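You operate a simulated robot arm through the tools that you are given. There is no shell and no other tool.

Carry out the task below with a simulated robot arm. There is one attempt and no reset: what you move stays moved.

TASK
Tidy up at the top of the wooden bench by the bin rack. At the end: the brown felt block is on the top of the repair bench; the round grey patch marked "26" from the top of the wooden bench by the bin rack is on the top of the repair bench; the blue tag (marked "ORDER") is on the top of the repair bench; the green peg is on the white number plate; whatever was shut is shut again. Leave all else as you found it, and nothing knocked over.

Only the result counts: the job must be done as asked and must still hold three seconds after the hand-in. Knocking over, shifting, dropping, spilling or breaking anything else fails it.

THE ROBOT
A 5-joint arm with a two-finger parallel gripper, fixed in place. Base frame: the origin is at the foot of the arm, x ahead of it, y to its left, z up; the work surface is at about z = 0. Units: m, rad, N and s.
With the tool pointing down near the work surface it reaches from about 0.26 to 0.68 m from the base axis. Its first joint turns from -1.152 to 1.152 rad. The tool tilts only in the upright plane through the base axis and itself; it spins freely about its own axis. Payload 2.9 kg.
The tool frame sits at the grasp point between the pads (the TCP): z along the fingers, y along the line on which they close. The tips reach 0.03 m beyond it. The gripper opens to 0.11 m. The fingers are 0.02 m wide and 0.01 m thick; the gripper's body (0.048 by 0.112 m) begins 0.055 m behind the TCP.
Orientation is that of the tool frame in the base frame, as [roll, pitch, yaw] about the fixed x, y, z axes, in that order (R = Rz(yaw) Ry(pitch) Rx(roll)). With the fingers straight down and closing along the base's y, the tool's x points along the base's -x, its y along +y and its z along -z.

THE INTERFACE
- The arm moves only by the tool arm_command. Its argument "deltas" is a list of rows, each a list of 7 numbers: the closure in counts, from 0 (fully open) to 255 (shut), then the shift along the tool's x, y, z in units of 40 mm (1.0 is 40 mm), then the turn, a rotation vector about the tool's x, y, z in units of 8 degrees (1.0 is 8 degrees). In form: [[gripper, tx, ty, tz, wx, wy, wz], ...]. A call has 1 to 20 rows; each row shifts and turns the commanded pose from where the row before left it, along the tool's axes as they then stand. A call with a number of a shift or a turn outside -1 to 1 is refused whole. Rows are played at 5 a second. More than 0.05 m and 0.15 rad between two rows, or a gripper value outside its range, and nothing of the call is played. Where a pose cannot be reached the arm comes as near as it can. A force on the tool above 40 N (or 10 N above the force at the start of the call, whichever is more), or a blocked arm, ends the call early, and 0.2 s more pass. The fingers move at their own pace (about 0.108 m/s each) and stop on an object; they squeeze with about 38 N. The grip force told is the motor's: it shows also when the fingers shut on nothing. Time passes only in rows, and 0.2 s behind the last, so rows that do not move let the fingers close. The reply holds the time, the measured pose of the TCP, the force on the tool along the base axes, the opening and the grip force, in the units named above and with some noise, with the torque about the TCP (base axes, N m) and any sound that the robot's microphone picked up.
- Cameras (640 x 400 px; columns grow to the right, rows downward): "scene" is fixed at [0.0209, -0.457, 0.5793]; the picture's right is [0.82, -0.57, 0.00], its down [-0.45, -0.65, -0.61] and it looks along [0.35, 0.50, -0.79] (base axes); focal length 214 px, centre (320, 200). "wrist" rides on the gripper at [0.072, 0.017, -0.103] in the tool frame; the picture's right is [-0.23, 0.97, 0.00], its down [-0.76, -0.18, -0.62] and it looks along [-0.61, -0.14, 0.78] (tool axes); focal length 222 px, centre (320, 200). There is no depth. A picture from a camera that has moved, and an enlarged one, comes with that camera's place and axes in the base frame and with its lens.
- grab_frame(camera): a new picture of that camera. The clock stands still meanwhile.
- zoom(camera, box): a new picture of the part [left, top, right, bottom] of that camera's present view, enlarged. The clock stands still meanwhile.
- hand_in(): hands the job in; it is judged then, once.

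Places have to be worked out from the pictures, the camera data and where the tool is seen. Open the gripper and draw the arm clear of the work before you hand the job in, unless the task says otherwise.

The tools are called after ">>>" by a JSON object that holds its "name" and its "arguments". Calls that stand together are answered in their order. arm_command: Moves the arm, as the interface text tells. Its arguments: {"type":"object","properties":{"deltas":{"type":"array","items":{"type":"array","items":{"type":"number"}}}},"required":["deltas"]} The other tools are called the same way: grab_frame (camera) takes a picture; zoom (camera, box) takes an enlarged picture of a part of a camera's view; hand_in () hands the job in.

At the start:

```text
t: 0.0
position: [0.4105, 0.0563, 0.2428]
tcp_rot: [-3.141, 0.0, -3.142]
contact_force: [-0.5, 0.5, 0.0]
wrist_torque: [0.01, 0.0, 0.02]
width: 0.1098
gripper_force: 0.1
```

scene: 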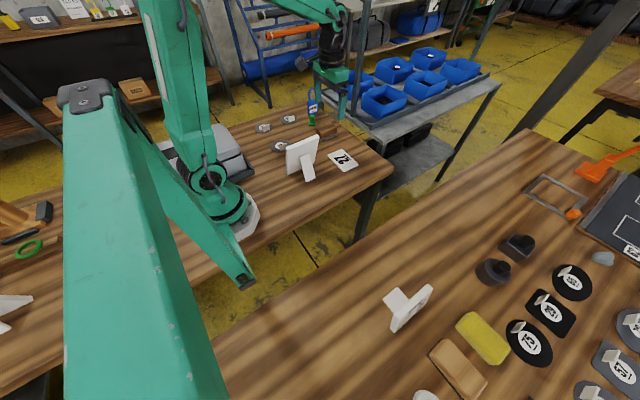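
wrist: 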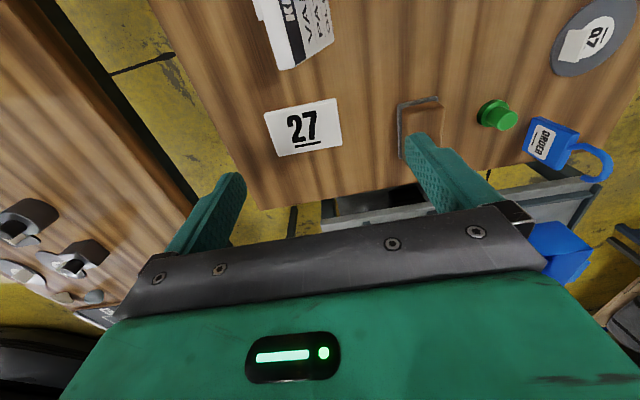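

I start by looking closer at the scene to tell the benches and the objects apart.

>>> {"name": "zoom", "arguments": {"camera": "scene", "box": [220, 80, 420, 205]}}

>>> {"name": "zoom", "arguments": {"camera": "scene", "box": [360, 200, 640, 400]}}

>>> {"name": "grab_frame", "arguments": {"camera": "wrist"}}

```text
3.20 times, centred on (320, 142) of scene
camera zoom: at [0.0209, -0.457, 0.5793], right [0.82, -0.57, 0.0], down [-0.45, -0.65, -0.61], along [0.35, 0.5, -0.79], focal length 686 px, centre (320, 384)
```

zoom: 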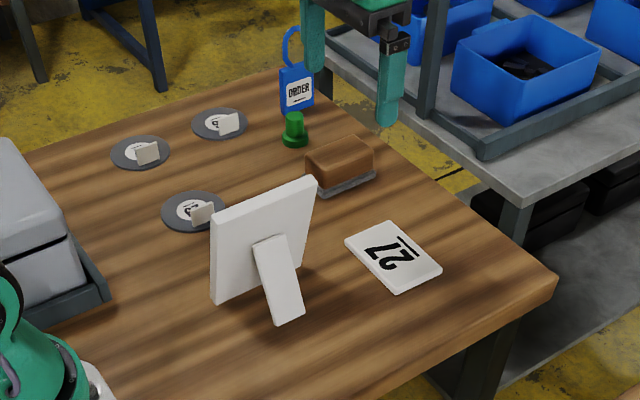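

```text
2.00 times, centred on (500, 300) of scene
camera zoom: at [0.0209, -0.457, 0.5793], right [0.82, -0.57, 0.0], down [-0.45, -0.65, -0.61], along [0.35, 0.5, -0.79], focal length 429 px, centre (-40, 0)
```

zoom: 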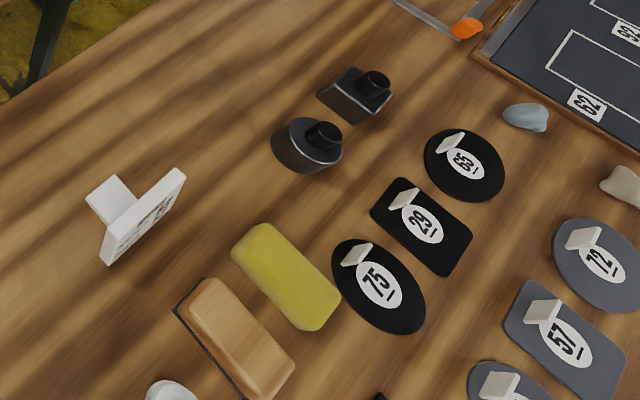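

```text
taken
camera wrist: at [0.3388, 0.0731, 0.3466], right [0.23, 0.97, 0.0], down [0.76, -0.18, 0.62], along [0.61, -0.14, -0.78], focal length 222 px, centre (320, 200)
```

wrist: 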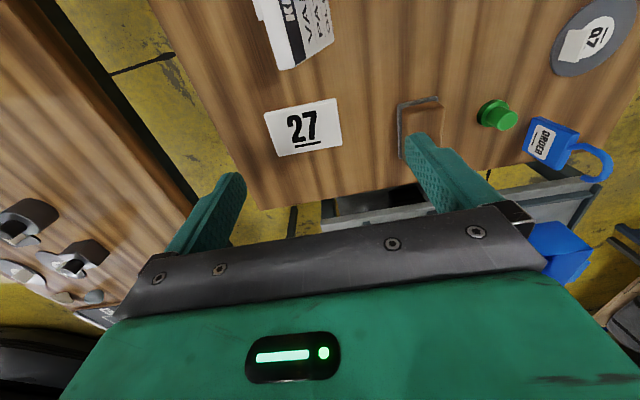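

The bench under the arm holds plate "27", a felt block, peg, tag and grey patches. I zoom on more of the scene to identify the benches and anything shut.

>>> {"name": "zoom", "arguments": {"camera": "scene", "box": [0, 0, 220, 138]}}

>>> {"name": "zoom", "arguments": {"camera": "scene", "box": [520, 80, 640, 155]}}

>>> {"name": "zoom", "arguments": {"camera": "scene", "box": [260, 80, 370, 150]}}

>>> {"name": "zoom", "arguments": {"camera": "wrist", "box": [380, 0, 640, 200]}}

>>> {"name": "zoom", "arguments": {"camera": "wrist", "box": [230, 0, 400, 106]}}

>>> {"name": "zoom", "arguments": {"camera": "scene", "box": [0, 180, 280, 400]}}

```text
2.90 times, centred on (110, 69) of scene
camera zoom: at [0.0209, -0.457, 0.5793], right [0.82, -0.57, 0.0], down [-0.45, -0.65, -0.61], along [0.35, 0.5, -0.79], focal length 622 px, centre (929, 580)
```

zoom: 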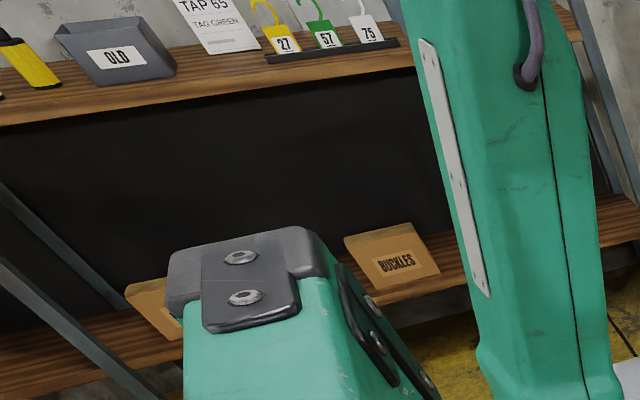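

```text
5.33 times, centred on (580, 118) of scene
camera zoom: at [0.0209, -0.457, 0.5793], right [0.82, -0.57, 0.0], down [-0.45, -0.65, -0.61], along [0.35, 0.5, -0.79], focal length 1144 px, centre (-1067, 640)
```

zoom: 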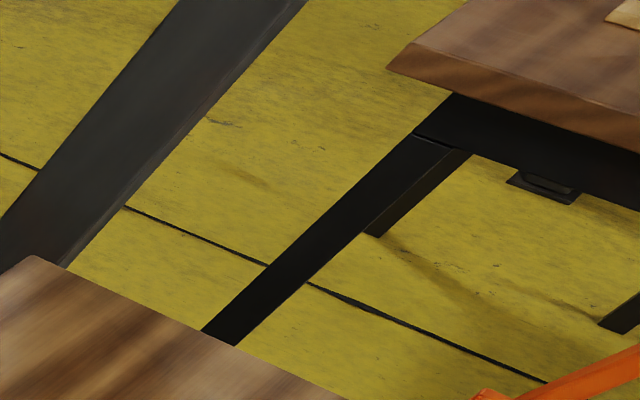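

```text
5.71 times, centred on (315, 115) of scene
camera zoom: at [0.0209, -0.457, 0.5793], right [0.82, -0.57, 0.0], down [-0.45, -0.65, -0.61], along [0.35, 0.5, -0.79], focal length 1226 px, centre (349, 686)
```

zoom: 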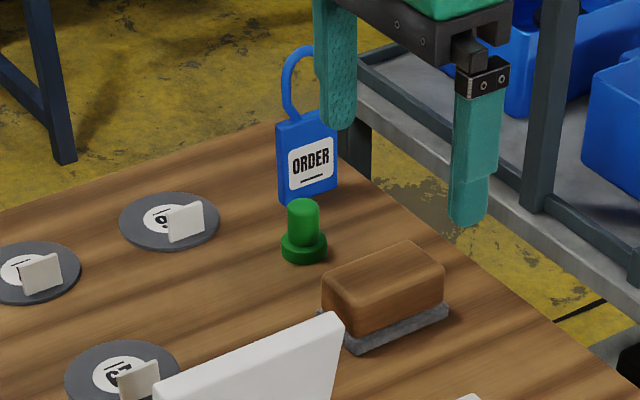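

```text
2.00 times, centred on (510, 100) of wrist
camera zoom: at [0.3388, 0.0731, 0.3466], right [0.23, 0.97, 0.0], down [0.76, -0.18, 0.62], along [0.61, -0.14, -0.78], focal length 444 px, centre (-60, 400)
```

zoom: 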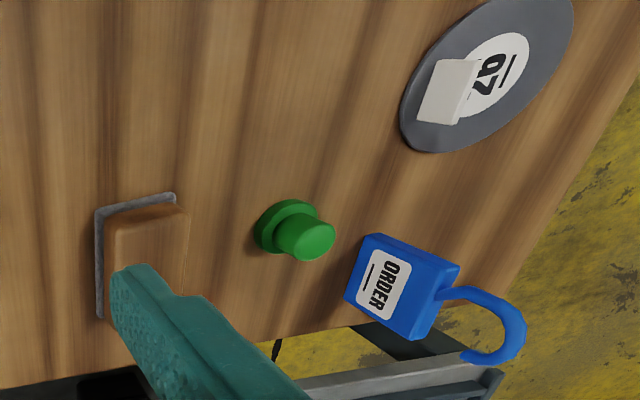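

```text
3.76 times, centred on (315, 53) of wrist
camera zoom: at [0.3388, 0.0731, 0.3466], right [0.23, 0.97, 0.0], down [0.76, -0.18, 0.62], along [0.61, -0.14, -0.78], focal length 836 px, centre (339, 753)
```

zoom: 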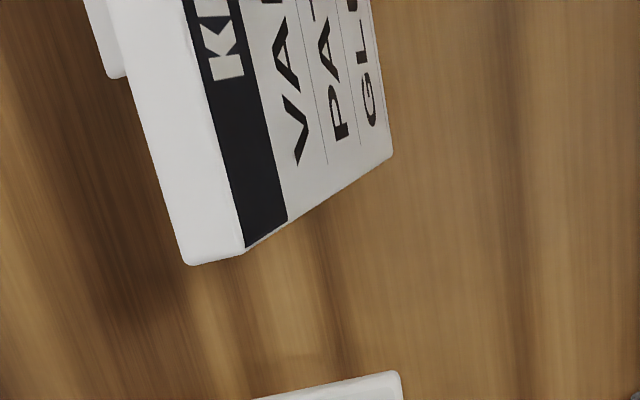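

```text
1.82 times, centred on (140, 290) of scene
camera zoom: at [0.0209, -0.457, 0.5793], right [0.82, -0.57, 0.0], down [-0.45, -0.65, -0.61], along [0.35, 0.5, -0.79], focal length 390 px, centre (647, 36)
```

zoom: 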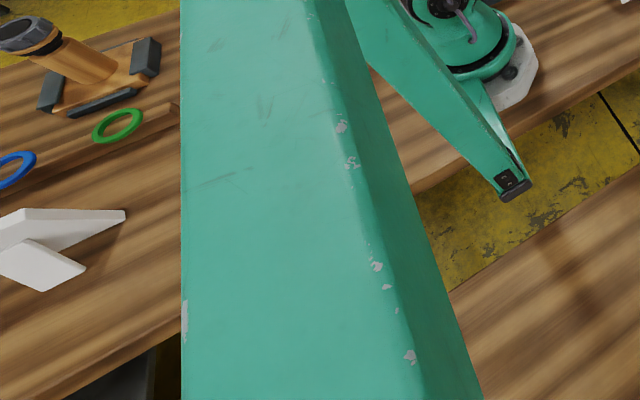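

I can read one patch as "07"-like. I raise and draw back the tool to view all three patches and the case on the near bench.

>>> {"name": "arm_command", "arguments": {"deltas": [[0, 0.7, 0.3, -0.5, 0, 0, 0], [0, 0.7, 0.3, -0.5, 0, 0, 0], [0, 0.7, 0.3, -0.5, 0, 0, 0], [0, 0.7, 0.3, -0.3, 0, 0, 0], [0, 0, 0, 0, 0, 0, 0]]}}

>>> {"name": "grab_frame", "arguments": {"camera": "wrist"}}

>>> {"name": "grab_frame", "arguments": {"camera": "scene"}}

```text
t: 1.2
position: [0.299, 0.1035, 0.3114]
tcp_rot: [-3.141, 0.001, -3.14]
contact_force: [0.2, 1.0, 0.4]
wrist_torque: [0.02, -0.02, 0.02]
width: 0.1098
gripper_force: 0.1
```

```text
taken
camera wrist: at [0.2266, 0.1202, 0.4158], right [0.23, 0.97, 0.0], down [0.76, -0.18, 0.62], along [0.61, -0.14, -0.78], focal length 222 px, centre (320, 200)
```

wrist: 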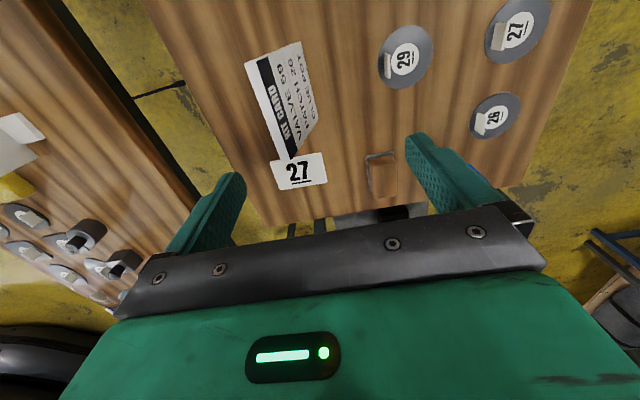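

```text
taken
```

scene: 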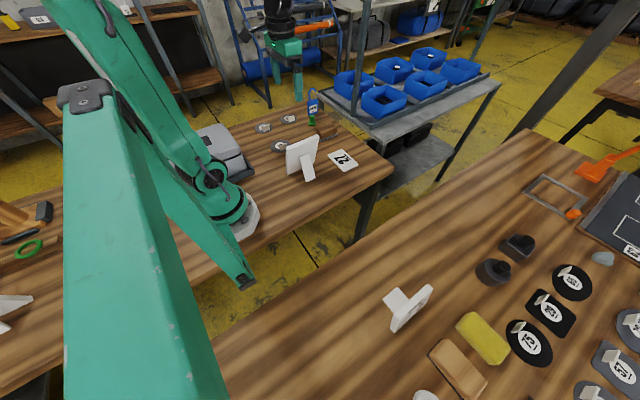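

The sign is a "KIT CARD" and three round patches are visible. I zoom to read each, using the underline to tell orientation.

>>> {"name": "zoom", "arguments": {"camera": "wrist", "box": [360, 0, 570, 140]}}

>>> {"name": "zoom", "arguments": {"camera": "wrist", "box": [230, 30, 350, 200]}}

>>> {"name": "zoom", "arguments": {"camera": "wrist", "box": [0, 100, 180, 320]}}

>>> {"name": "zoom", "arguments": {"camera": "scene", "box": [150, 90, 350, 215]}}

```text
2.86 times, centred on (465, 70) of wrist
camera zoom: at [0.2266, 0.1202, 0.4158], right [0.23, 0.97, 0.0], down [0.76, -0.18, 0.62], along [0.61, -0.14, -0.78], focal length 635 px, centre (-94, 571)
```

zoom: 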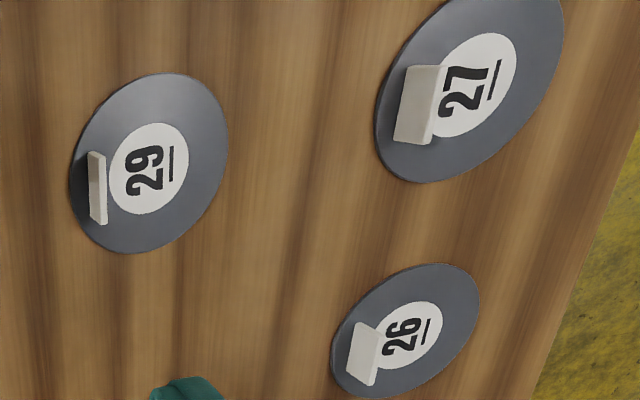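

```text
2.35 times, centred on (290, 115) of wrist
camera zoom: at [0.2266, 0.1202, 0.4158], right [0.23, 0.97, 0.0], down [0.76, -0.18, 0.62], along [0.61, -0.14, -0.78], focal length 523 px, centre (391, 400)
```

zoom: 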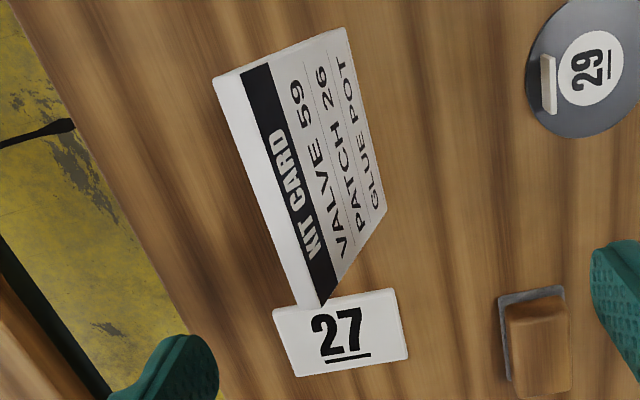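

```text
1.82 times, centred on (90, 210) of wrist
camera zoom: at [0.2266, 0.1202, 0.4158], right [0.23, 0.97, 0.0], down [0.76, -0.18, 0.62], along [0.61, -0.14, -0.78], focal length 404 px, centre (738, 182)
```

zoom: 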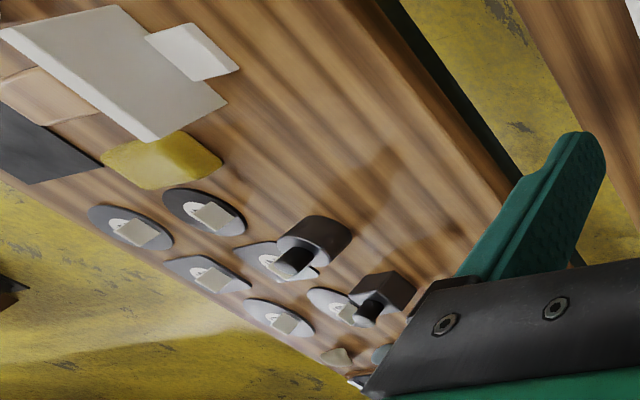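

```text
3.20 times, centred on (250, 152) of scene
camera zoom: at [0.0209, -0.457, 0.5793], right [0.82, -0.57, 0.0], down [-0.45, -0.65, -0.61], along [0.35, 0.5, -0.79], focal length 686 px, centre (544, 352)
```

zoom: 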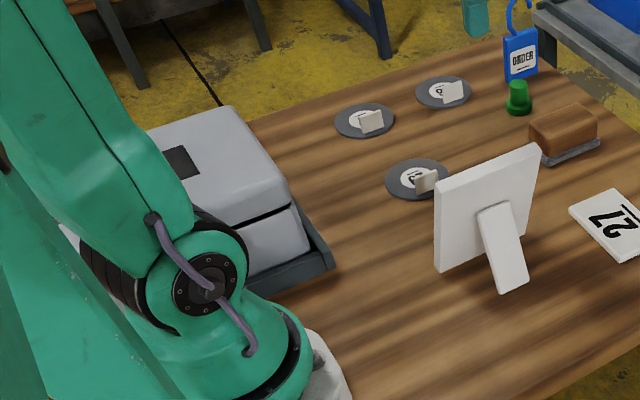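

Patch 26 is the round one nearest the tag; the far ones are 27 and 29. Now I swing the raised tool to the right to read the other bench's signs.

>>> {"name": "arm_command", "arguments": {"deltas": [[0, 0.0, -0.9, -0.1, 0, 0, 0], [0, 0.0, -0.9, -0.1, 0, 0, 0], [0, 0.0, -0.9, -0.1, 0, 0, 0], [0, 0.0, -0.9, 0, 0, 0, 0], [0, 0.0, -0.9, 0, 0, 0, 0], [0, 0.2, -0.9, 0, 0, 0, 0], [0, 0.3, -0.9, 0, 0, 0, 0], [0, 0.3, -0.9, 0, 0, 0, 0.5], [0, 0, 0, 0, 0, 0, 1], [0, 0, 0, 0, 0, 0, 1], [0, 0, 0, 0, 0, 0, 1], [0, 0, 0, 0, 0, 0, 1], [0, 0, 0, 0, 0, 0, 1], [0, 0, 0, 0, 0, 0, 1], [0, 0, 0, 0, 0, 0, 1], [0, 0, 0, 0, 0, 0, 0]]}}

>>> {"name": "grab_frame", "arguments": {"camera": "wrist"}}

>>> {"name": "grab_frame", "arguments": {"camera": "scene"}}

```text
t: 4.6
position: [0.266, -0.1834, 0.3259]
tcp_rot: [3.14, 0.001, 2.093]
contact_force: [-0.1, 0.1, -0.8]
wrist_torque: [0.01, -0.02, -0.02]
width: 0.1099
gripper_force: 0.1
```

```text
taken
camera wrist: at [0.2455, -0.1123, 0.4309], right [0.96, 0.29, 0.0], down [0.23, -0.75, 0.62], along [0.18, -0.6, -0.78], focal length 222 px, centre (320, 200)
```

wrist: 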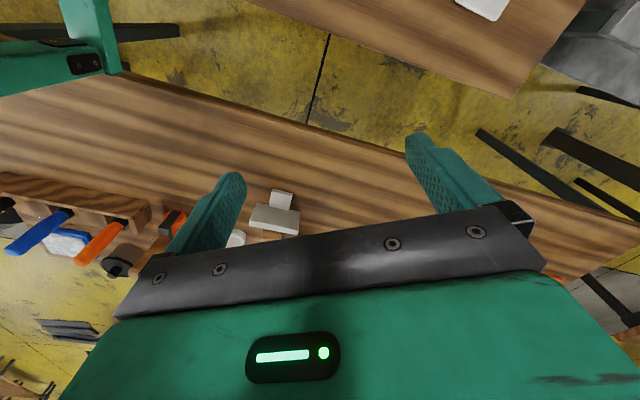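

```text
taken
```

scene: 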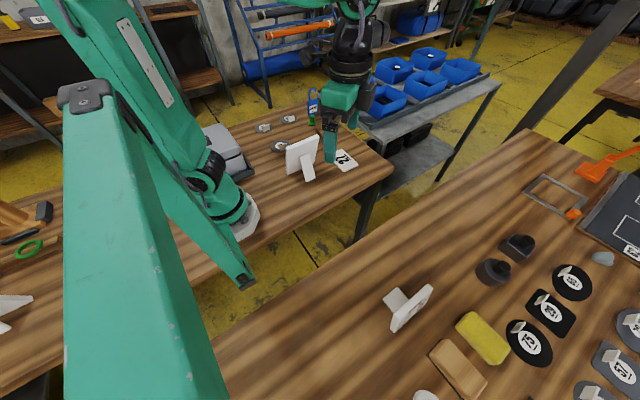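

The right bench sign's face is seen edge-on; I zoom in on it from the scene camera, and on the rest of that bench.

>>> {"name": "zoom", "arguments": {"camera": "scene", "box": [375, 275, 445, 340]}}

>>> {"name": "zoom", "arguments": {"camera": "scene", "box": [500, 130, 640, 260]}}

>>> {"name": "zoom", "arguments": {"camera": "wrist", "box": [0, 150, 330, 320]}}

>>> {"name": "zoom", "arguments": {"camera": "scene", "box": [340, 0, 640, 130]}}

```text
6.15 times, centred on (410, 308) of scene
camera zoom: at [0.0209, -0.457, 0.5793], right [0.82, -0.57, 0.0], down [-0.45, -0.65, -0.61], along [0.35, 0.5, -0.79], focal length 1320 px, centre (-234, -462)
```

zoom: 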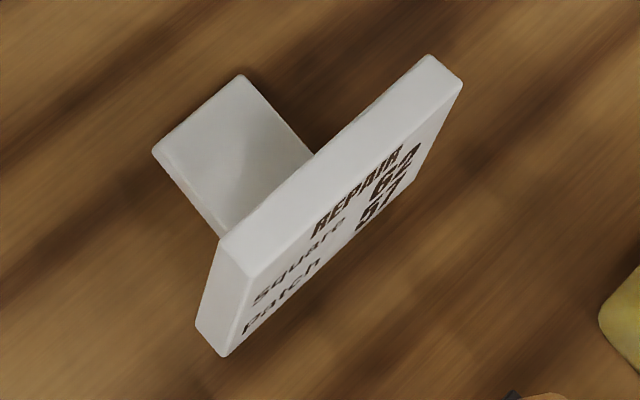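

```text
3.08 times, centred on (570, 195) of scene
camera zoom: at [0.0209, -0.457, 0.5793], right [0.82, -0.57, 0.0], down [-0.45, -0.65, -0.61], along [0.35, 0.5, -0.79], focal length 660 px, centre (-449, 215)
```

zoom: 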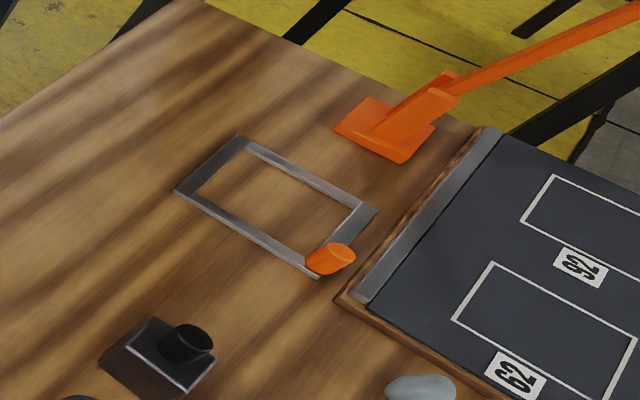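

```text
1.94 times, centred on (165, 235) of wrist
camera zoom: at [0.2455, -0.1123, 0.4309], right [0.96, 0.29, 0.0], down [0.23, -0.75, 0.62], along [0.18, -0.6, -0.78], focal length 431 px, centre (621, 132)
```

zoom: 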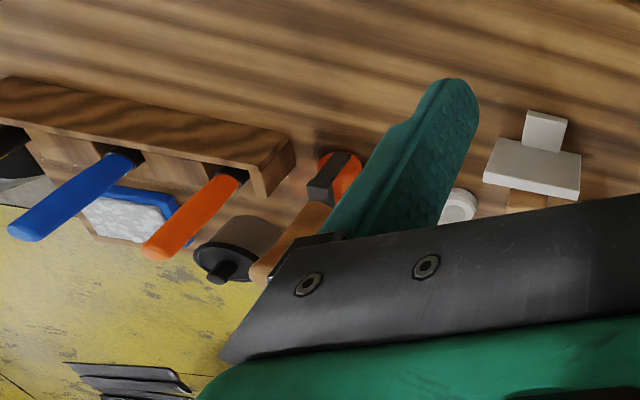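

```text
2.13 times, centred on (490, 65) of scene
camera zoom: at [0.0209, -0.457, 0.5793], right [0.82, -0.57, 0.0], down [-0.45, -0.65, -0.61], along [0.35, 0.5, -0.79], focal length 458 px, centre (-43, 488)
```

zoom: 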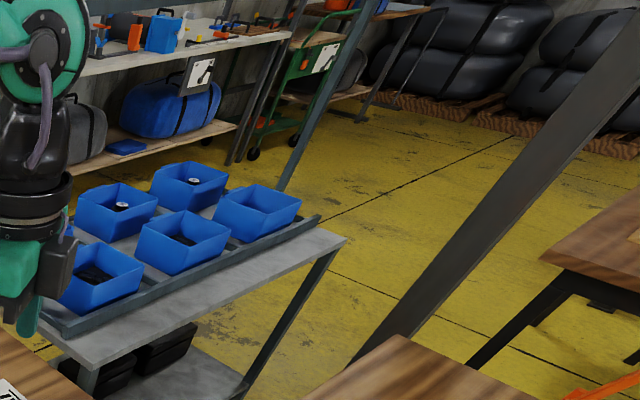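

The right bench's card reads "REPAIR 62 …", so that is the repair bench, and its strip between the edge (y≈-0.29) and y≈-0.45 is empty. From two views I place the felt block at (0.50,0.19), peg (0.50,0.30), tag (0.55,0.37), patch 26 (0.434,0.403), plate (0.465,0.02). I go back for a close look at the left group.

>>> {"name": "arm_command", "arguments": {"deltas": [[0, 0, 0, 0, 0, 0, -1], [0, 0, 0, 0, 0, 0, -1], [0, 0, 0, 0, 0, 0, -1], [0, 0, 0, 0, 0, 0, -1], [0, 0, 0, 0, 0, 0, -1], [0, 0, 0, 0, 0, 0, -1], [0, 0, 0, 0, 0, 0, -1], [0, 0, 0, 0, 0, 0, -0.5], [0, -0.4, 0.9, 0, 0, 0, 0], [0, -0.4, 0.9, 0, 0, 0, 0], [0, -0.4, 0.9, 0, 0, 0, 0], [0, -0.4, 0.9, 0, 0, 0, 0], [0, -0.4, 0.9, 0, 0, 0, 0], [0, -0.4, 0.9, 0, 0, 0, 0], [0, -0.4, 0.9, 0, 0, 0, 0], [0, -0.4, 0.9, 0.2, 0, 0, 0], [0, -0.4, 0.9, 0.2, 0, 0, 0], [0, -0.4, 0.9, 0.2, 0, 0, 0], [0, -0.4, 0.9, 0.2, 0, 0, 0], [0, -0.4, 0.9, 0.2, 0, 0, 0]]}}

>>> {"name": "grab_frame", "arguments": {"camera": "wrist"}}

```text
t: 8.8
position: [0.4592, 0.2489, 0.2879]
tcp_rot: [-3.141, -0.001, -3.141]
contact_force: [0.1, 0.0, -1.0]
wrist_torque: [-0.02, -0.02, -0.01]
width: 0.11
gripper_force: 0.1
```

```text
taken
camera wrist: at [0.3874, 0.2652, 0.3914], right [0.23, 0.97, 0.0], down [0.76, -0.18, 0.62], along [0.61, -0.14, -0.78], focal length 222 px, centre (320, 200)
```

wrist: 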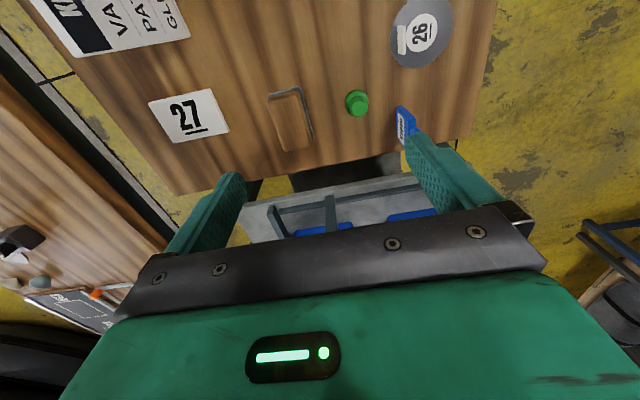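

I zoom in on the block, peg, tag and patch from this nearly overhead view.

>>> {"name": "zoom", "arguments": {"camera": "wrist", "box": [330, 70, 450, 150]}}

>>> {"name": "zoom", "arguments": {"camera": "wrist", "box": [240, 70, 360, 170]}}

>>> {"name": "zoom", "arguments": {"camera": "wrist", "box": [370, 0, 470, 80]}}

>>> {"name": "zoom", "arguments": {"camera": "wrist", "box": [130, 60, 260, 160]}}

```text
5.00 times, centred on (390, 110) of wrist
camera zoom: at [0.3874, 0.2652, 0.3914], right [0.23, 0.97, 0.0], down [0.76, -0.18, 0.62], along [0.61, -0.14, -0.78], focal length 1111 px, centre (-30, 650)
```

zoom: 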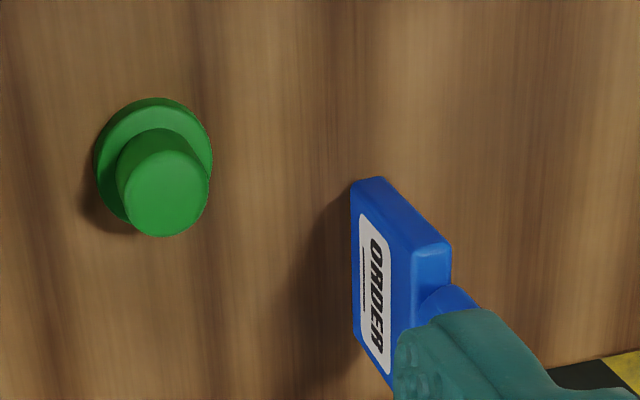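

```text
4.00 times, centred on (300, 120) of wrist
camera zoom: at [0.3874, 0.2652, 0.3914], right [0.23, 0.97, 0.0], down [0.76, -0.18, 0.62], along [0.61, -0.14, -0.78], focal length 888 px, centre (400, 520)
```

zoom: 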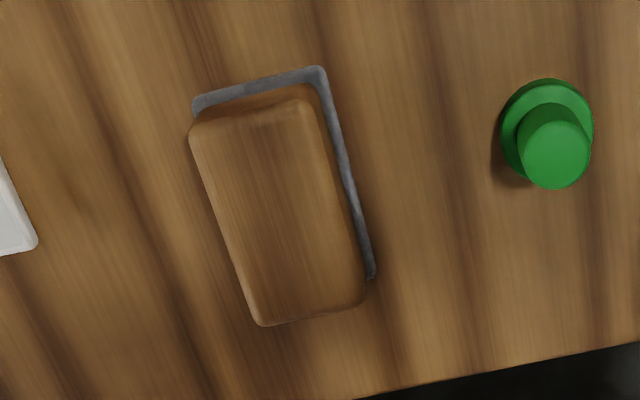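

```text
5.00 times, centred on (420, 40) of wrist
camera zoom: at [0.3874, 0.2652, 0.3914], right [0.23, 0.97, 0.0], down [0.76, -0.18, 0.62], along [0.61, -0.14, -0.78], focal length 1111 px, centre (-180, 1000)
```

zoom: 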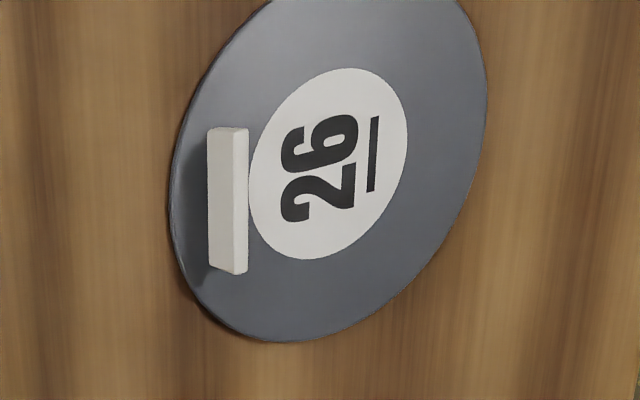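

```text
4.00 times, centred on (195, 110) of wrist
camera zoom: at [0.3874, 0.2652, 0.3914], right [0.23, 0.97, 0.0], down [0.76, -0.18, 0.62], along [0.61, -0.14, -0.78], focal length 888 px, centre (820, 560)
```

zoom: 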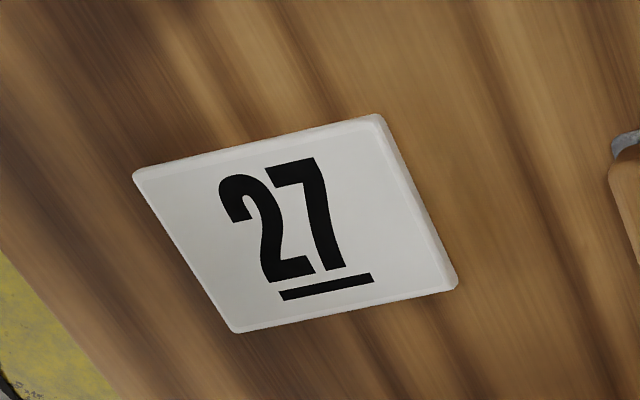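

All items are well resolved now: block x 0.459–0.550, y 0.164–0.218 (≈0.03 tall); tag upright, thin along y, centre (0.556,0.371); patch tab thin along y at (0.432,0.3715); peg (0.501,0.301). I start with the felt block, moving above it.

>>> {"name": "arm_command", "arguments": {"deltas": [[0, -0.5, -0.6, 0.3, 0, 0, 0], [0, -0.5, -0.6, 0.5, 0, 0, 0], [0, -0.13, -0.25, 0.8, 0, 0, 0], [0, 0, 0, 0.9, 0, 0, 0], [0, 0, 0, 0.9, 0, 0, 0], [0, 0, 0, 0.6, 0, 0, 0], [0, 0, 0, 0, 0, 0, 0]]}}

>>> {"name": "grab_frame", "arguments": {"camera": "wrist"}}

>>> {"name": "zoom", "arguments": {"camera": "scene", "box": [250, 70, 410, 190]}}

```text
t: 10.4
position: [0.5062, 0.1891, 0.1272]
tcp_rot: [-3.14, 0.002, -3.141]
contact_force: [-0.3, -0.2, 0.7]
wrist_torque: [0.01, 0.01, 0.01]
width: 0.1102
gripper_force: 0.1
```

```text
taken
camera wrist: at [0.435, 0.2061, 0.2303], right [0.23, 0.97, 0.0], down [0.76, -0.18, 0.62], along [0.61, -0.14, -0.78], focal length 222 px, centre (320, 200)
```

wrist: 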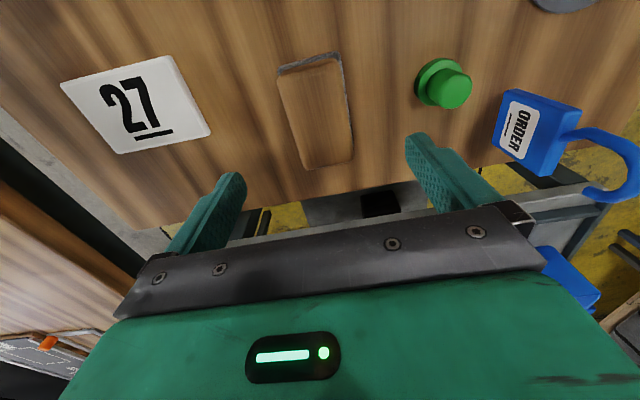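

```text
3.33 times, centred on (330, 130) of scene
camera zoom: at [0.0209, -0.457, 0.5793], right [0.82, -0.57, 0.0], down [-0.45, -0.65, -0.61], along [0.35, 0.5, -0.79], focal length 715 px, centre (287, 433)
```

zoom: 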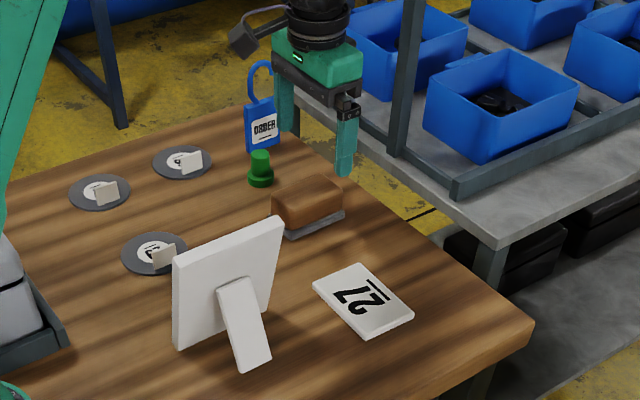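

The tool is centred over the block (x≈0.50, y≈0.19). I lower so the tips are just above the bench and close on its width.

>>> {"name": "arm_command", "arguments": {"deltas": [[0, 0.03, 0.04, 0.7, 0, 0, 0], [0, 0, 0, 0.7, 0, 0, 0], [0, 0, 0, 0.5, 0, 0, 0], [0, 0, 0, 0.3, 0, 0, 0], [0, 0, 0, 0, 0, 0, 0], [255, 0, 0, 0, 0, 0, 0], [255, 0, 0, 0, 0, 0, 0], [255, 0, 0, 0, 0, 0, 0]]}}

>>> {"name": "grab_frame", "arguments": {"camera": "wrist"}}

```text
t: 12.2
position: [0.5024, 0.1896, 0.0401]
tcp_rot: [3.141, 0.001, 3.141]
contact_force: [-0.6, -0.4, -0.4]
wrist_torque: [0.0, 0.01, -0.01]
width: 0.0554
gripper_force: 38.2
```

```text
taken
camera wrist: at [0.4311, 0.2067, 0.1443], right [0.23, 0.97, 0.0], down [0.76, -0.18, 0.62], along [0.61, -0.14, -0.78], focal length 222 px, centre (320, 200)
```

wrist: 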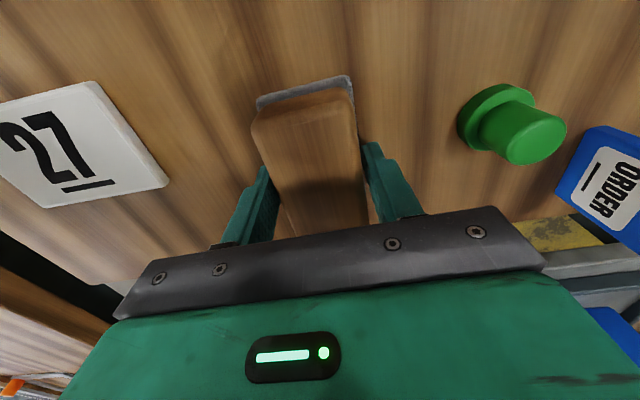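

The block is gripped (0.055 m wide). I lift it straight up and check that it comes along.

>>> {"name": "arm_command", "arguments": {"deltas": [[255, 0, 0, -0.3, 0, 0, 0], [255, 0, 0, -0.6, 0, 0, 0], [255, 0, 0, -0.8, 0, 0, 0], [255, 0, 0, -0.9, 0, 0, 0], [255, 0, 0, -0.9, 0, 0, 0], [255, 0, 0, -0.7, 0, 0, 0], [255, 0, 0, 0, 0, 0, 0]]}}

>>> {"name": "grab_frame", "arguments": {"camera": "wrist"}}

>>> {"name": "grab_frame", "arguments": {"camera": "scene"}}

```text
t: 13.8
position: [0.5001, 0.19, 0.2076]
tcp_rot: [-3.141, -0.002, -3.141]
contact_force: [0.1, 1.0, -1.3]
wrist_torque: [0.0, 0.0, 0.03]
width: 0.0
gripper_force: 37.9
```

```text
taken
camera wrist: at [0.4292, 0.2069, 0.3122], right [0.23, 0.97, 0.0], down [0.76, -0.18, 0.62], along [0.61, -0.14, -0.78], focal length 222 px, centre (320, 200)
```

wrist: 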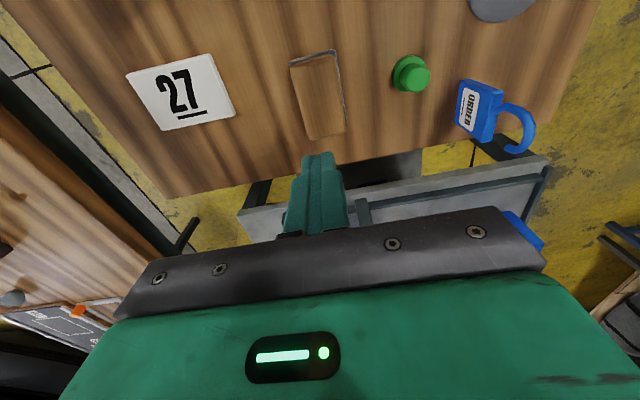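

```text
taken
```

scene: 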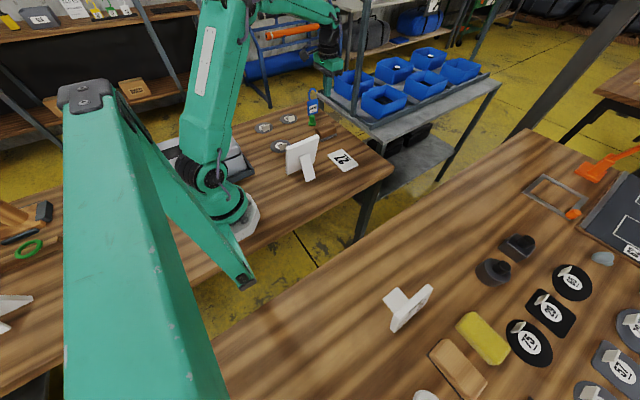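

The fingers closed to zero: the block slipped out and stayed on the bench. I look closely at it to see its height, shape and whether it moved.

>>> {"name": "zoom", "arguments": {"camera": "wrist", "box": [260, 30, 380, 150]}}

>>> {"name": "zoom", "arguments": {"camera": "scene", "box": [290, 100, 370, 160]}}

```text
3.33 times, centred on (320, 90) of wrist
camera zoom: at [0.4292, 0.2069, 0.3122], right [0.23, 0.97, 0.0], down [0.76, -0.18, 0.62], along [0.61, -0.14, -0.78], focal length 740 px, centre (320, 567)
```

zoom: 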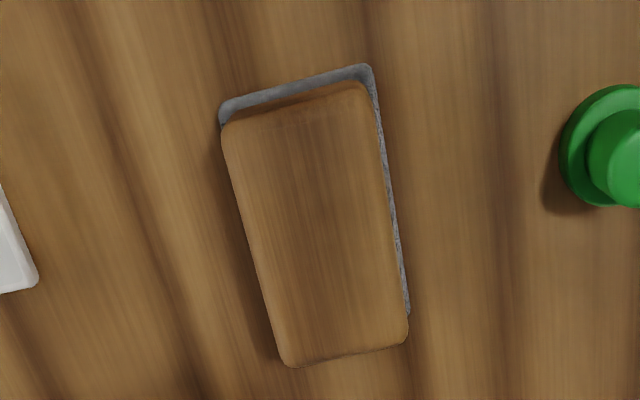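

```text
6.67 times, centred on (330, 130) of scene
camera zoom: at [0.0209, -0.457, 0.5793], right [0.82, -0.57, 0.0], down [-0.45, -0.65, -0.61], along [0.35, 0.5, -0.79], focal length 1430 px, centre (253, 667)
```

zoom: 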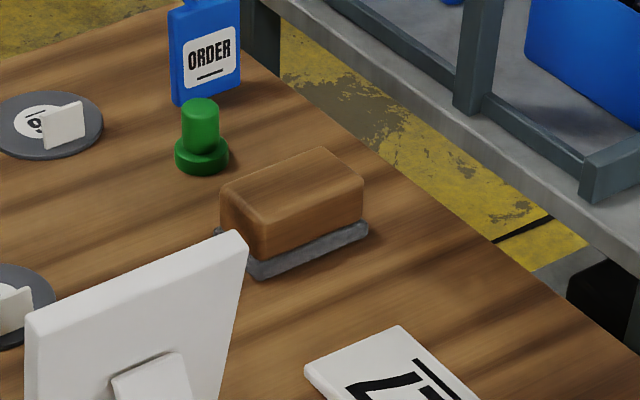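

The block sits unmoved (felt base x 0.457–0.546, y 0.165–0.219, ~0.04 tall, wood narrower than felt). I re-grip deeper and lift only a few millimetres while watching the width.

>>> {"name": "arm_command", "arguments": {"deltas": [[0, -0.03, 0.03, 0, 0, 0, 0], [0, 0, 0, 0.5, 0, 0, 0], [0, 0, 0, 0.8, 0, 0, 0], [0, 0, 0, 0.9, 0, 0, 0], [0, 0, 0, 0.9, 0, 0, 0], [0, 0, 0, 0.7, 0, 0, 0], [0, 0, 0, 0.4, 0, 0, 0], [0, 0, 0, 0.15, 0, 0, 0], [0, 0, 0, 0, 0, 0, 0]]}}

>>> {"name": "arm_command", "arguments": {"deltas": [[255, 0, 0, 0, 0, 0, 0], [255, 0, 0, 0, 0, 0, 0], [255, 0, 0, 0, 0, 0, 0], [255, 0, 0, 0, 0, 0, 0], [255, 0, 0, 0, 0, 0, 0]]}}

>>> {"name": "arm_command", "arguments": {"deltas": [[255, 0, 0, -0.05, 0, 0, 0], [255, 0, 0, -0.05, 0, 0, 0], [255, 0, 0, -0.1, 0, 0, 0], [255, 0, 0, 0, 0, 0, 0]]}}

>>> {"name": "grab_frame", "arguments": {"camera": "wrist"}}

```text
t: 15.8
position: [0.5052, 0.1914, 0.0329]
tcp_rot: [3.139, 0.0, -3.14]
contact_force: [0.6, 0.8, -0.3]
wrist_torque: [-0.02, 0.0, -0.01]
width: 0.11
gripper_force: 0.0
```

```text
t: 17.0
position: [0.5038, 0.191, 0.0323]
tcp_rot: [3.141, 0.001, 3.141]
contact_force: [-0.8, -0.4, -0.1]
wrist_torque: [0.01, 0.0, 0.02]
width: 0.055
gripper_force: 38.4
```

```text
t: 18.0
position: [0.5044, 0.1923, 0.0406]
tcp_rot: [-3.141, 0.0, -3.141]
contact_force: [-1.2, -0.2, -1.9]
wrist_torque: [0.0, -0.01, 0.02]
width: 0.055
gripper_force: 37.8
```

```text
taken
camera wrist: at [0.4316, 0.2096, 0.145], right [0.23, 0.97, 0.0], down [0.76, -0.18, 0.62], along [0.61, -0.14, -0.78], focal length 222 px, centre (320, 200)
```

wrist: 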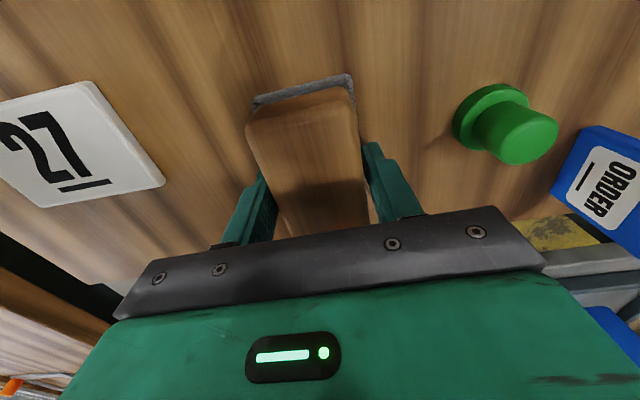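

The width holds at 0.055 m with ~1.9 N of load now, so it is carried. I continue lifting slowly in small steps and check.

>>> {"name": "arm_command", "arguments": {"deltas": [[255, 0, 0, -0.15, 0, 0, 0], [255, 0, 0, -0.2, 0, 0, 0], [255, 0, 0, -0.25, 0, 0, 0], [255, 0, 0, -0.3, 0, 0, 0], [255, 0, 0, -0.3, 0, 0, 0], [255, 0, 0, 0, 0, 0, 0]]}}

>>> {"name": "grab_frame", "arguments": {"camera": "wrist"}}

>>> {"name": "zoom", "arguments": {"camera": "scene", "box": [280, 80, 380, 160]}}

```text
t: 19.4
position: [0.5032, 0.1938, 0.0906]
tcp_rot: [-3.14, 0.0, 3.14]
contact_force: [0.1, -0.3, -1.5]
wrist_torque: [-0.02, -0.01, -0.02]
width: 0.0552
gripper_force: 37.7
```

```text
taken
camera wrist: at [0.4322, 0.2111, 0.1943], right [0.23, 0.97, 0.0], down [0.76, -0.18, 0.62], along [0.61, -0.14, -0.78], focal length 222 px, centre (320, 200)
```

wrist: 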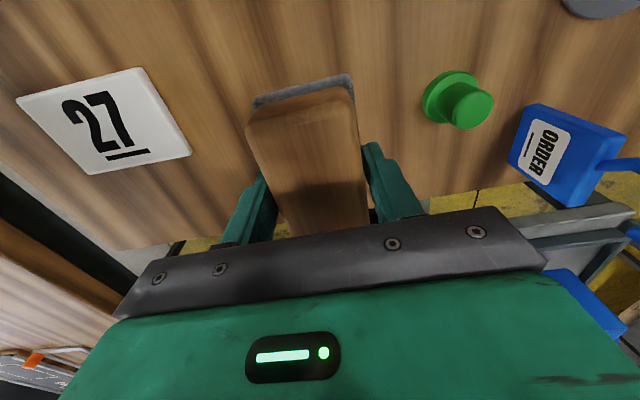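

```text
5.00 times, centred on (330, 120) of scene
camera zoom: at [0.0209, -0.457, 0.5793], right [0.82, -0.57, 0.0], down [-0.45, -0.65, -0.61], along [0.35, 0.5, -0.79], focal length 1072 px, centre (270, 600)
```

zoom: 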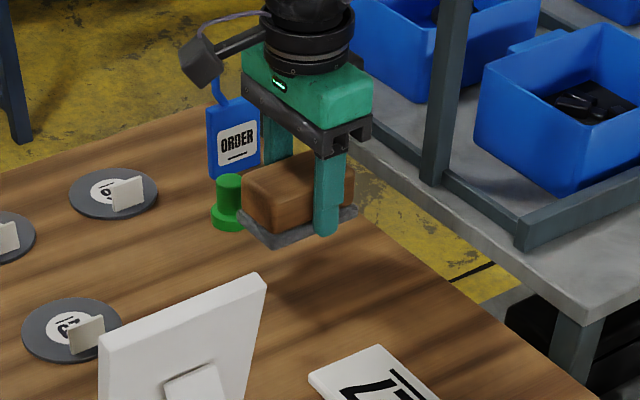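

The block hangs level, held by its felt edges. I lift gently to z≈0.17 and then carry it slowly toward the repair bench.

>>> {"name": "arm_command", "arguments": {"deltas": [[255, 0, 0, -0.2, 0, 0, 0], [255, 0, 0, -0.35, 0, 0, 0], [255, 0, 0, -0.45, 0, 0, 0], [255, 0, 0, -0.45, 0, 0, 0], [255, 0, 0, -0.35, 0, 0, 0], [255, 0, 0, -0.2, 0, 0, 0], [255, 0, -0.15, 0, 0, 0, 0], [255, 0, -0.3, 0, 0, 0, 0], [255, 0, -0.45, 0, 0, 0, 0], [255, 0, -0.5, 0, 0, 0, 0], [255, 0, -0.5, 0, 0, 0, 0], [255, 0, -0.5, 0, 0, 0, 0], [255, 0, -0.5, 0, 0, 0, 0], [255, 0, -0.5, 0, 0, 0, 0], [255, 0, -0.5, 0, 0, 0, 0], [255, 0, -0.3, 0, 0, 0, 0], [255, 0, -0.15, 0, 0, 0, 0], [255, 0, 0, 0, 0, 0, 0]]}}

>>> {"name": "grab_frame", "arguments": {"camera": "scene"}}

```text
t: 23.2
position: [0.5052, 0.0175, 0.1689]
tcp_rot: [3.142, 0.0, -3.141]
contact_force: [0.9, -0.1, -1.5]
wrist_torque: [-0.02, -0.02, 0.01]
width: 0.0552
gripper_force: 38.7
```

```text
taken
```

scene: 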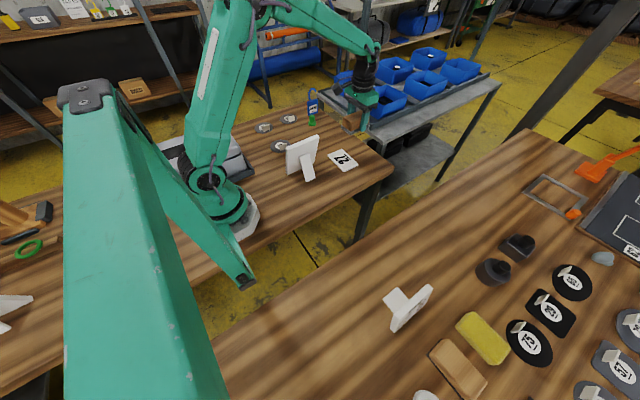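

The block is still held (0.055 m, ~1.5 N). I continue to above the repair bench at about (0.41,-0.37).

>>> {"name": "arm_command", "arguments": {"deltas": [[255, 0.03, -0.15, 0, 0, 0, 0], [255, 0.08, -0.35, 0, 0, 0, 0], [255, 0.13, -0.5, 0, 0, 0, 0], [255, 0.14, -0.6, 0, 0, 0, 0], [255, 0.15, -0.6, 0, 0, 0, 0], [255, 0.15, -0.6, 0, 0, 0, 0], [255, 0.15, -0.6, 0, 0, 0, 0], [255, 0.15, -0.6, 0, 0, 0, 0], [255, 0.15, -0.6, 0, 0, 0, 0], [255, 0.15, -0.6, 0, 0, 0, 0], [255, 0.15, -0.6, 0, 0, 0, 0], [255, 0.15, -0.6, 0, 0, 0, 0], [255, 0.15, -0.6, 0, 0, 0, 0], [255, 0.15, -0.6, 0, 0, 0, 0], [255, 0.15, -0.6, 0, 0, 0, 0], [255, 0.15, -0.6, 0, 0, 0, 0], [255, 0.12, -0.5, 0, 0, 0, 0], [255, 0.05, -0.3, 0, 0, 0, 0], [255, 0, -0.1, 0, 0, 0, 0], [255, 0, 0, 0, 0, 0, 0]]}}

>>> {"name": "grab_frame", "arguments": {"camera": "scene"}}

>>> {"name": "grab_frame", "arguments": {"camera": "wrist"}}

```text
t: 27.4
position: [0.4093, -0.3727, 0.1683]
tcp_rot: [3.141, -0.001, -3.141]
contact_force: [-0.2, 0.5, -0.4]
wrist_torque: [0.02, 0.01, 0.01]
width: 0.0551
gripper_force: 38.0
```

```text
taken
```

scene: 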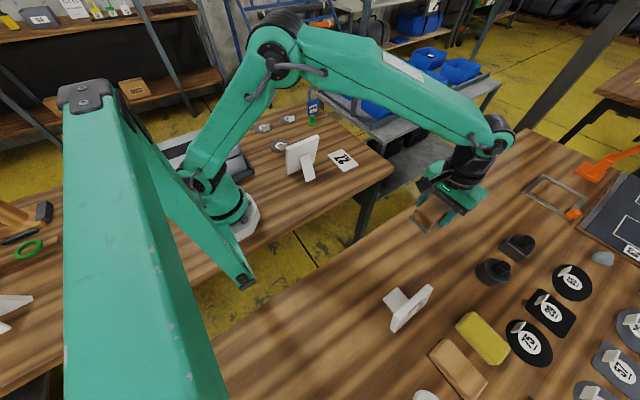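

```text
taken
camera wrist: at [0.338, -0.3547, 0.2723], right [0.23, 0.97, 0.0], down [0.76, -0.18, 0.62], along [0.61, -0.14, -0.78], focal length 222 px, centre (320, 200)
```

wrist: 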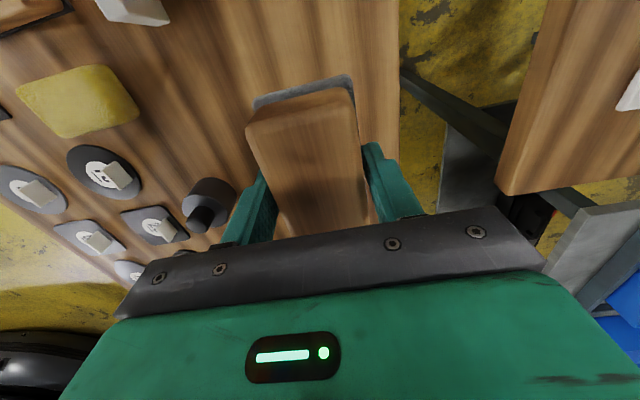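

The bench edge is at y≈-0.28, so the block (y -0.40…-0.345) is well over free bench top. I lower to just above the surface.

>>> {"name": "arm_command", "arguments": {"deltas": [[255, 0, 0, 0.2, 0, 0, 0], [255, 0, 0, 0.4, 0, 0, 0], [255, 0, 0, 0.5, 0, 0, 0], [255, 0, 0, 0.5, 0, 0, 0], [255, 0, 0, 0.5, 0, 0, 0], [255, 0, 0, 0.5, 0, 0, 0], [255, 0, 0, 0.3, 0, 0, 0], [255, 0, 0, 0.2, 0, 0, 0], [255, 0, 0, 0, 0, 0, 0]]}}

>>> {"name": "grab_frame", "arguments": {"camera": "scene"}}

```text
t: 29.4
position: [0.4102, -0.3706, 0.0446]
tcp_rot: [-3.141, 0.0, -3.141]
contact_force: [0.3, 0.3, -0.1]
wrist_torque: [0.03, 0.01, 0.02]
width: 0.0553
gripper_force: 37.8
```

```text
taken
```

scene: 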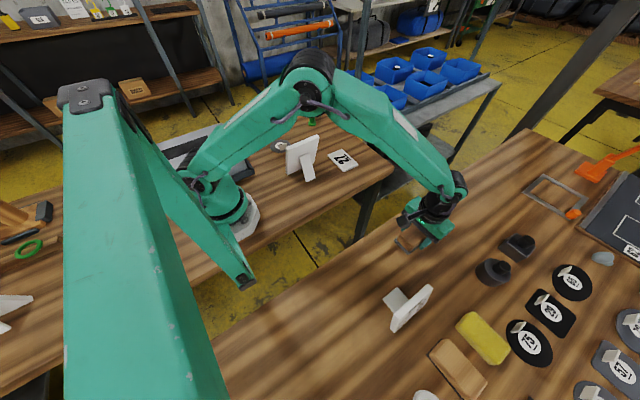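

The block is about 1 cm above the bench. I lower in 2 mm steps, watching the force.

>>> {"name": "arm_command", "arguments": {"deltas": [[255, 0, 0, 0.06, 0, 0, 0], [255, 0, 0, 0.06, 0, 0, 0], [255, 0, 0, 0.06, 0, 0, 0], [255, 0, 0, 0, 0, 0, 0]]}}

>>> {"name": "arm_command", "arguments": {"deltas": [[255, 0, 0, 0.05, 0, 0, 0], [255, 0, 0, 0.04, 0, 0, 0], [255, 0, 0, 0, 0, 0, 0]]}}

>>> {"name": "zoom", "arguments": {"camera": "scene", "box": [370, 180, 490, 280]}}

```text
t: 30.4
position: [0.4103, -0.3682, 0.037]
tcp_rot: [3.141, -0.001, 3.141]
contact_force: [-1.2, -0.1, -0.7]
wrist_torque: [0.02, 0.0, 0.03]
width: 0.055
gripper_force: 38.5
```

```text
t: 31.2
position: [0.4088, -0.3688, 0.0333]
tcp_rot: [-3.141, 0.0, 3.141]
contact_force: [0.0, 0.2, -1.0]
wrist_torque: [0.0, 0.0, -0.01]
width: 0.0551
gripper_force: 37.8
```

```text
4.00 times, centred on (430, 230) of scene
camera zoom: at [0.0209, -0.457, 0.5793], right [0.82, -0.57, 0.0], down [-0.45, -0.65, -0.61], along [0.35, 0.5, -0.79], focal length 858 px, centre (-120, 80)
```

zoom: 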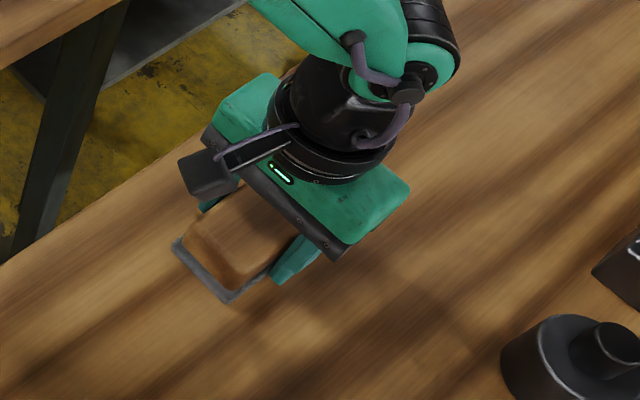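

It is near the grasp height (0.0323) with no firm contact reading yet; I go down a millimetre at a time until the force rises.

>>> {"name": "arm_command", "arguments": {"deltas": [[255, 0, 0, 0.03, 0, 0, 0], [255, 0, 0, 0.03, 0, 0, 0], [255, 0, 0, 0, 0, 0, 0]]}}

>>> {"name": "arm_command", "arguments": {"deltas": [[255, 0, 0, 0.03, 0, 0, 0], [255, 0, 0, 0, 0, 0, 0]]}}

```text
t: 32.0
position: [0.4092, -0.3701, 0.033]
tcp_rot: [-3.14, 0.004, 3.141]
contact_force: [-2.6, 9.0, 29.8]
wrist_torque: [0.48, 0.65, -0.07]
width: 0.0549
gripper_force: 38.5
```

```text
t: 32.6
position: [0.4097, -0.3697, 0.0327]
tcp_rot: [-3.138, 0.003, 3.141]
contact_force: [-4.4, 12.7, 36.0]
wrist_torque: [0.52, 0.31, 0.02]
width: 0.055
gripper_force: 38.0
```

The block rests on the bench (36 N of push). I ease up slightly to relieve the pressure and then open.

>>> {"name": "arm_command", "arguments": {"deltas": [[255, 0, 0, -0.07, 0, 0, 0], [255, 0, 0, 0, 0, 0, 0]]}}

>>> {"name": "arm_command", "arguments": {"deltas": [[100, 0, 0, 0, 0, 0, 0], [60, 0, 0, 0, 0, 0, 0], [0, 0, 0, 0, 0, 0, 0], [0, 0, 0, 0, 0, 0, 0]]}}

>>> {"name": "arm_command", "arguments": {"deltas": [[0, 0, 0, -0.2, 0, 0, 0], [0, 0, 0, -0.5, 0, 0, 0], [0, 0, 0, -0.9, 0, 0, 0], [0, 0, 0, -0.9, 0, 0, 0], [0, 0, 0, -0.9, 0, 0, 0], [0, 0, 0, -0.9, 0, 0, 0], [0, 0, 0, 0, 0, 0, 0]]}}

>>> {"name": "grab_frame", "arguments": {"camera": "wrist"}}

>>> {"name": "grab_frame", "arguments": {"camera": "scene"}}

```text
t: 33.2
position: [0.4092, -0.3695, 0.0335]
tcp_rot: [-3.141, 0.0, 3.139]
contact_force: [2.7, -1.6, 6.9]
wrist_torque: [-0.28, -0.4, 0.01]
width: 0.0554
gripper_force: 37.7
```

```text
t: 34.2
position: [0.4084, -0.369, 0.0346]
tcp_rot: [3.141, 0.0, 3.142]
contact_force: [0.4, -0.1, -0.6]
wrist_torque: [0.01, 0.02, -0.06]
width: 0.11
gripper_force: 0.2
```

```text
t: 35.8
position: [0.4131, -0.3687, 0.2046]
tcp_rot: [3.142, 0.001, -3.141]
contact_force: [-0.8, -0.7, -0.4]
wrist_torque: [0.01, 0.03, -0.03]
width: 0.1098
gripper_force: 0.0
```

```text
taken
camera wrist: at [0.3407, -0.3507, 0.3092], right [0.23, 0.97, 0.0], down [0.76, -0.18, 0.62], along [0.61, -0.14, -0.78], focal length 222 px, centre (320, 200)
```

wrist: 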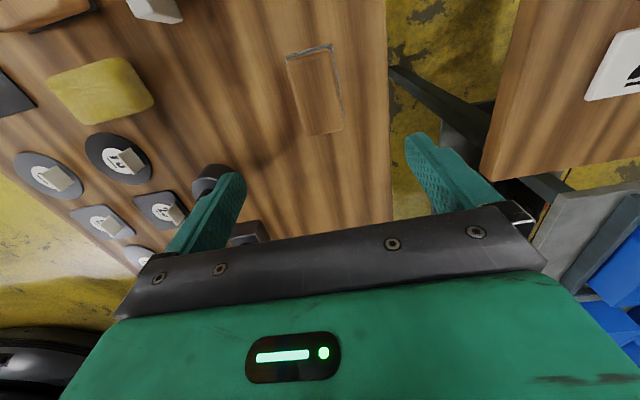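

```text
taken
```

scene: 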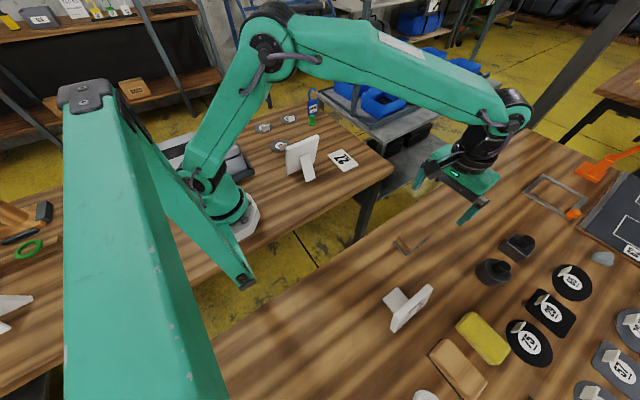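

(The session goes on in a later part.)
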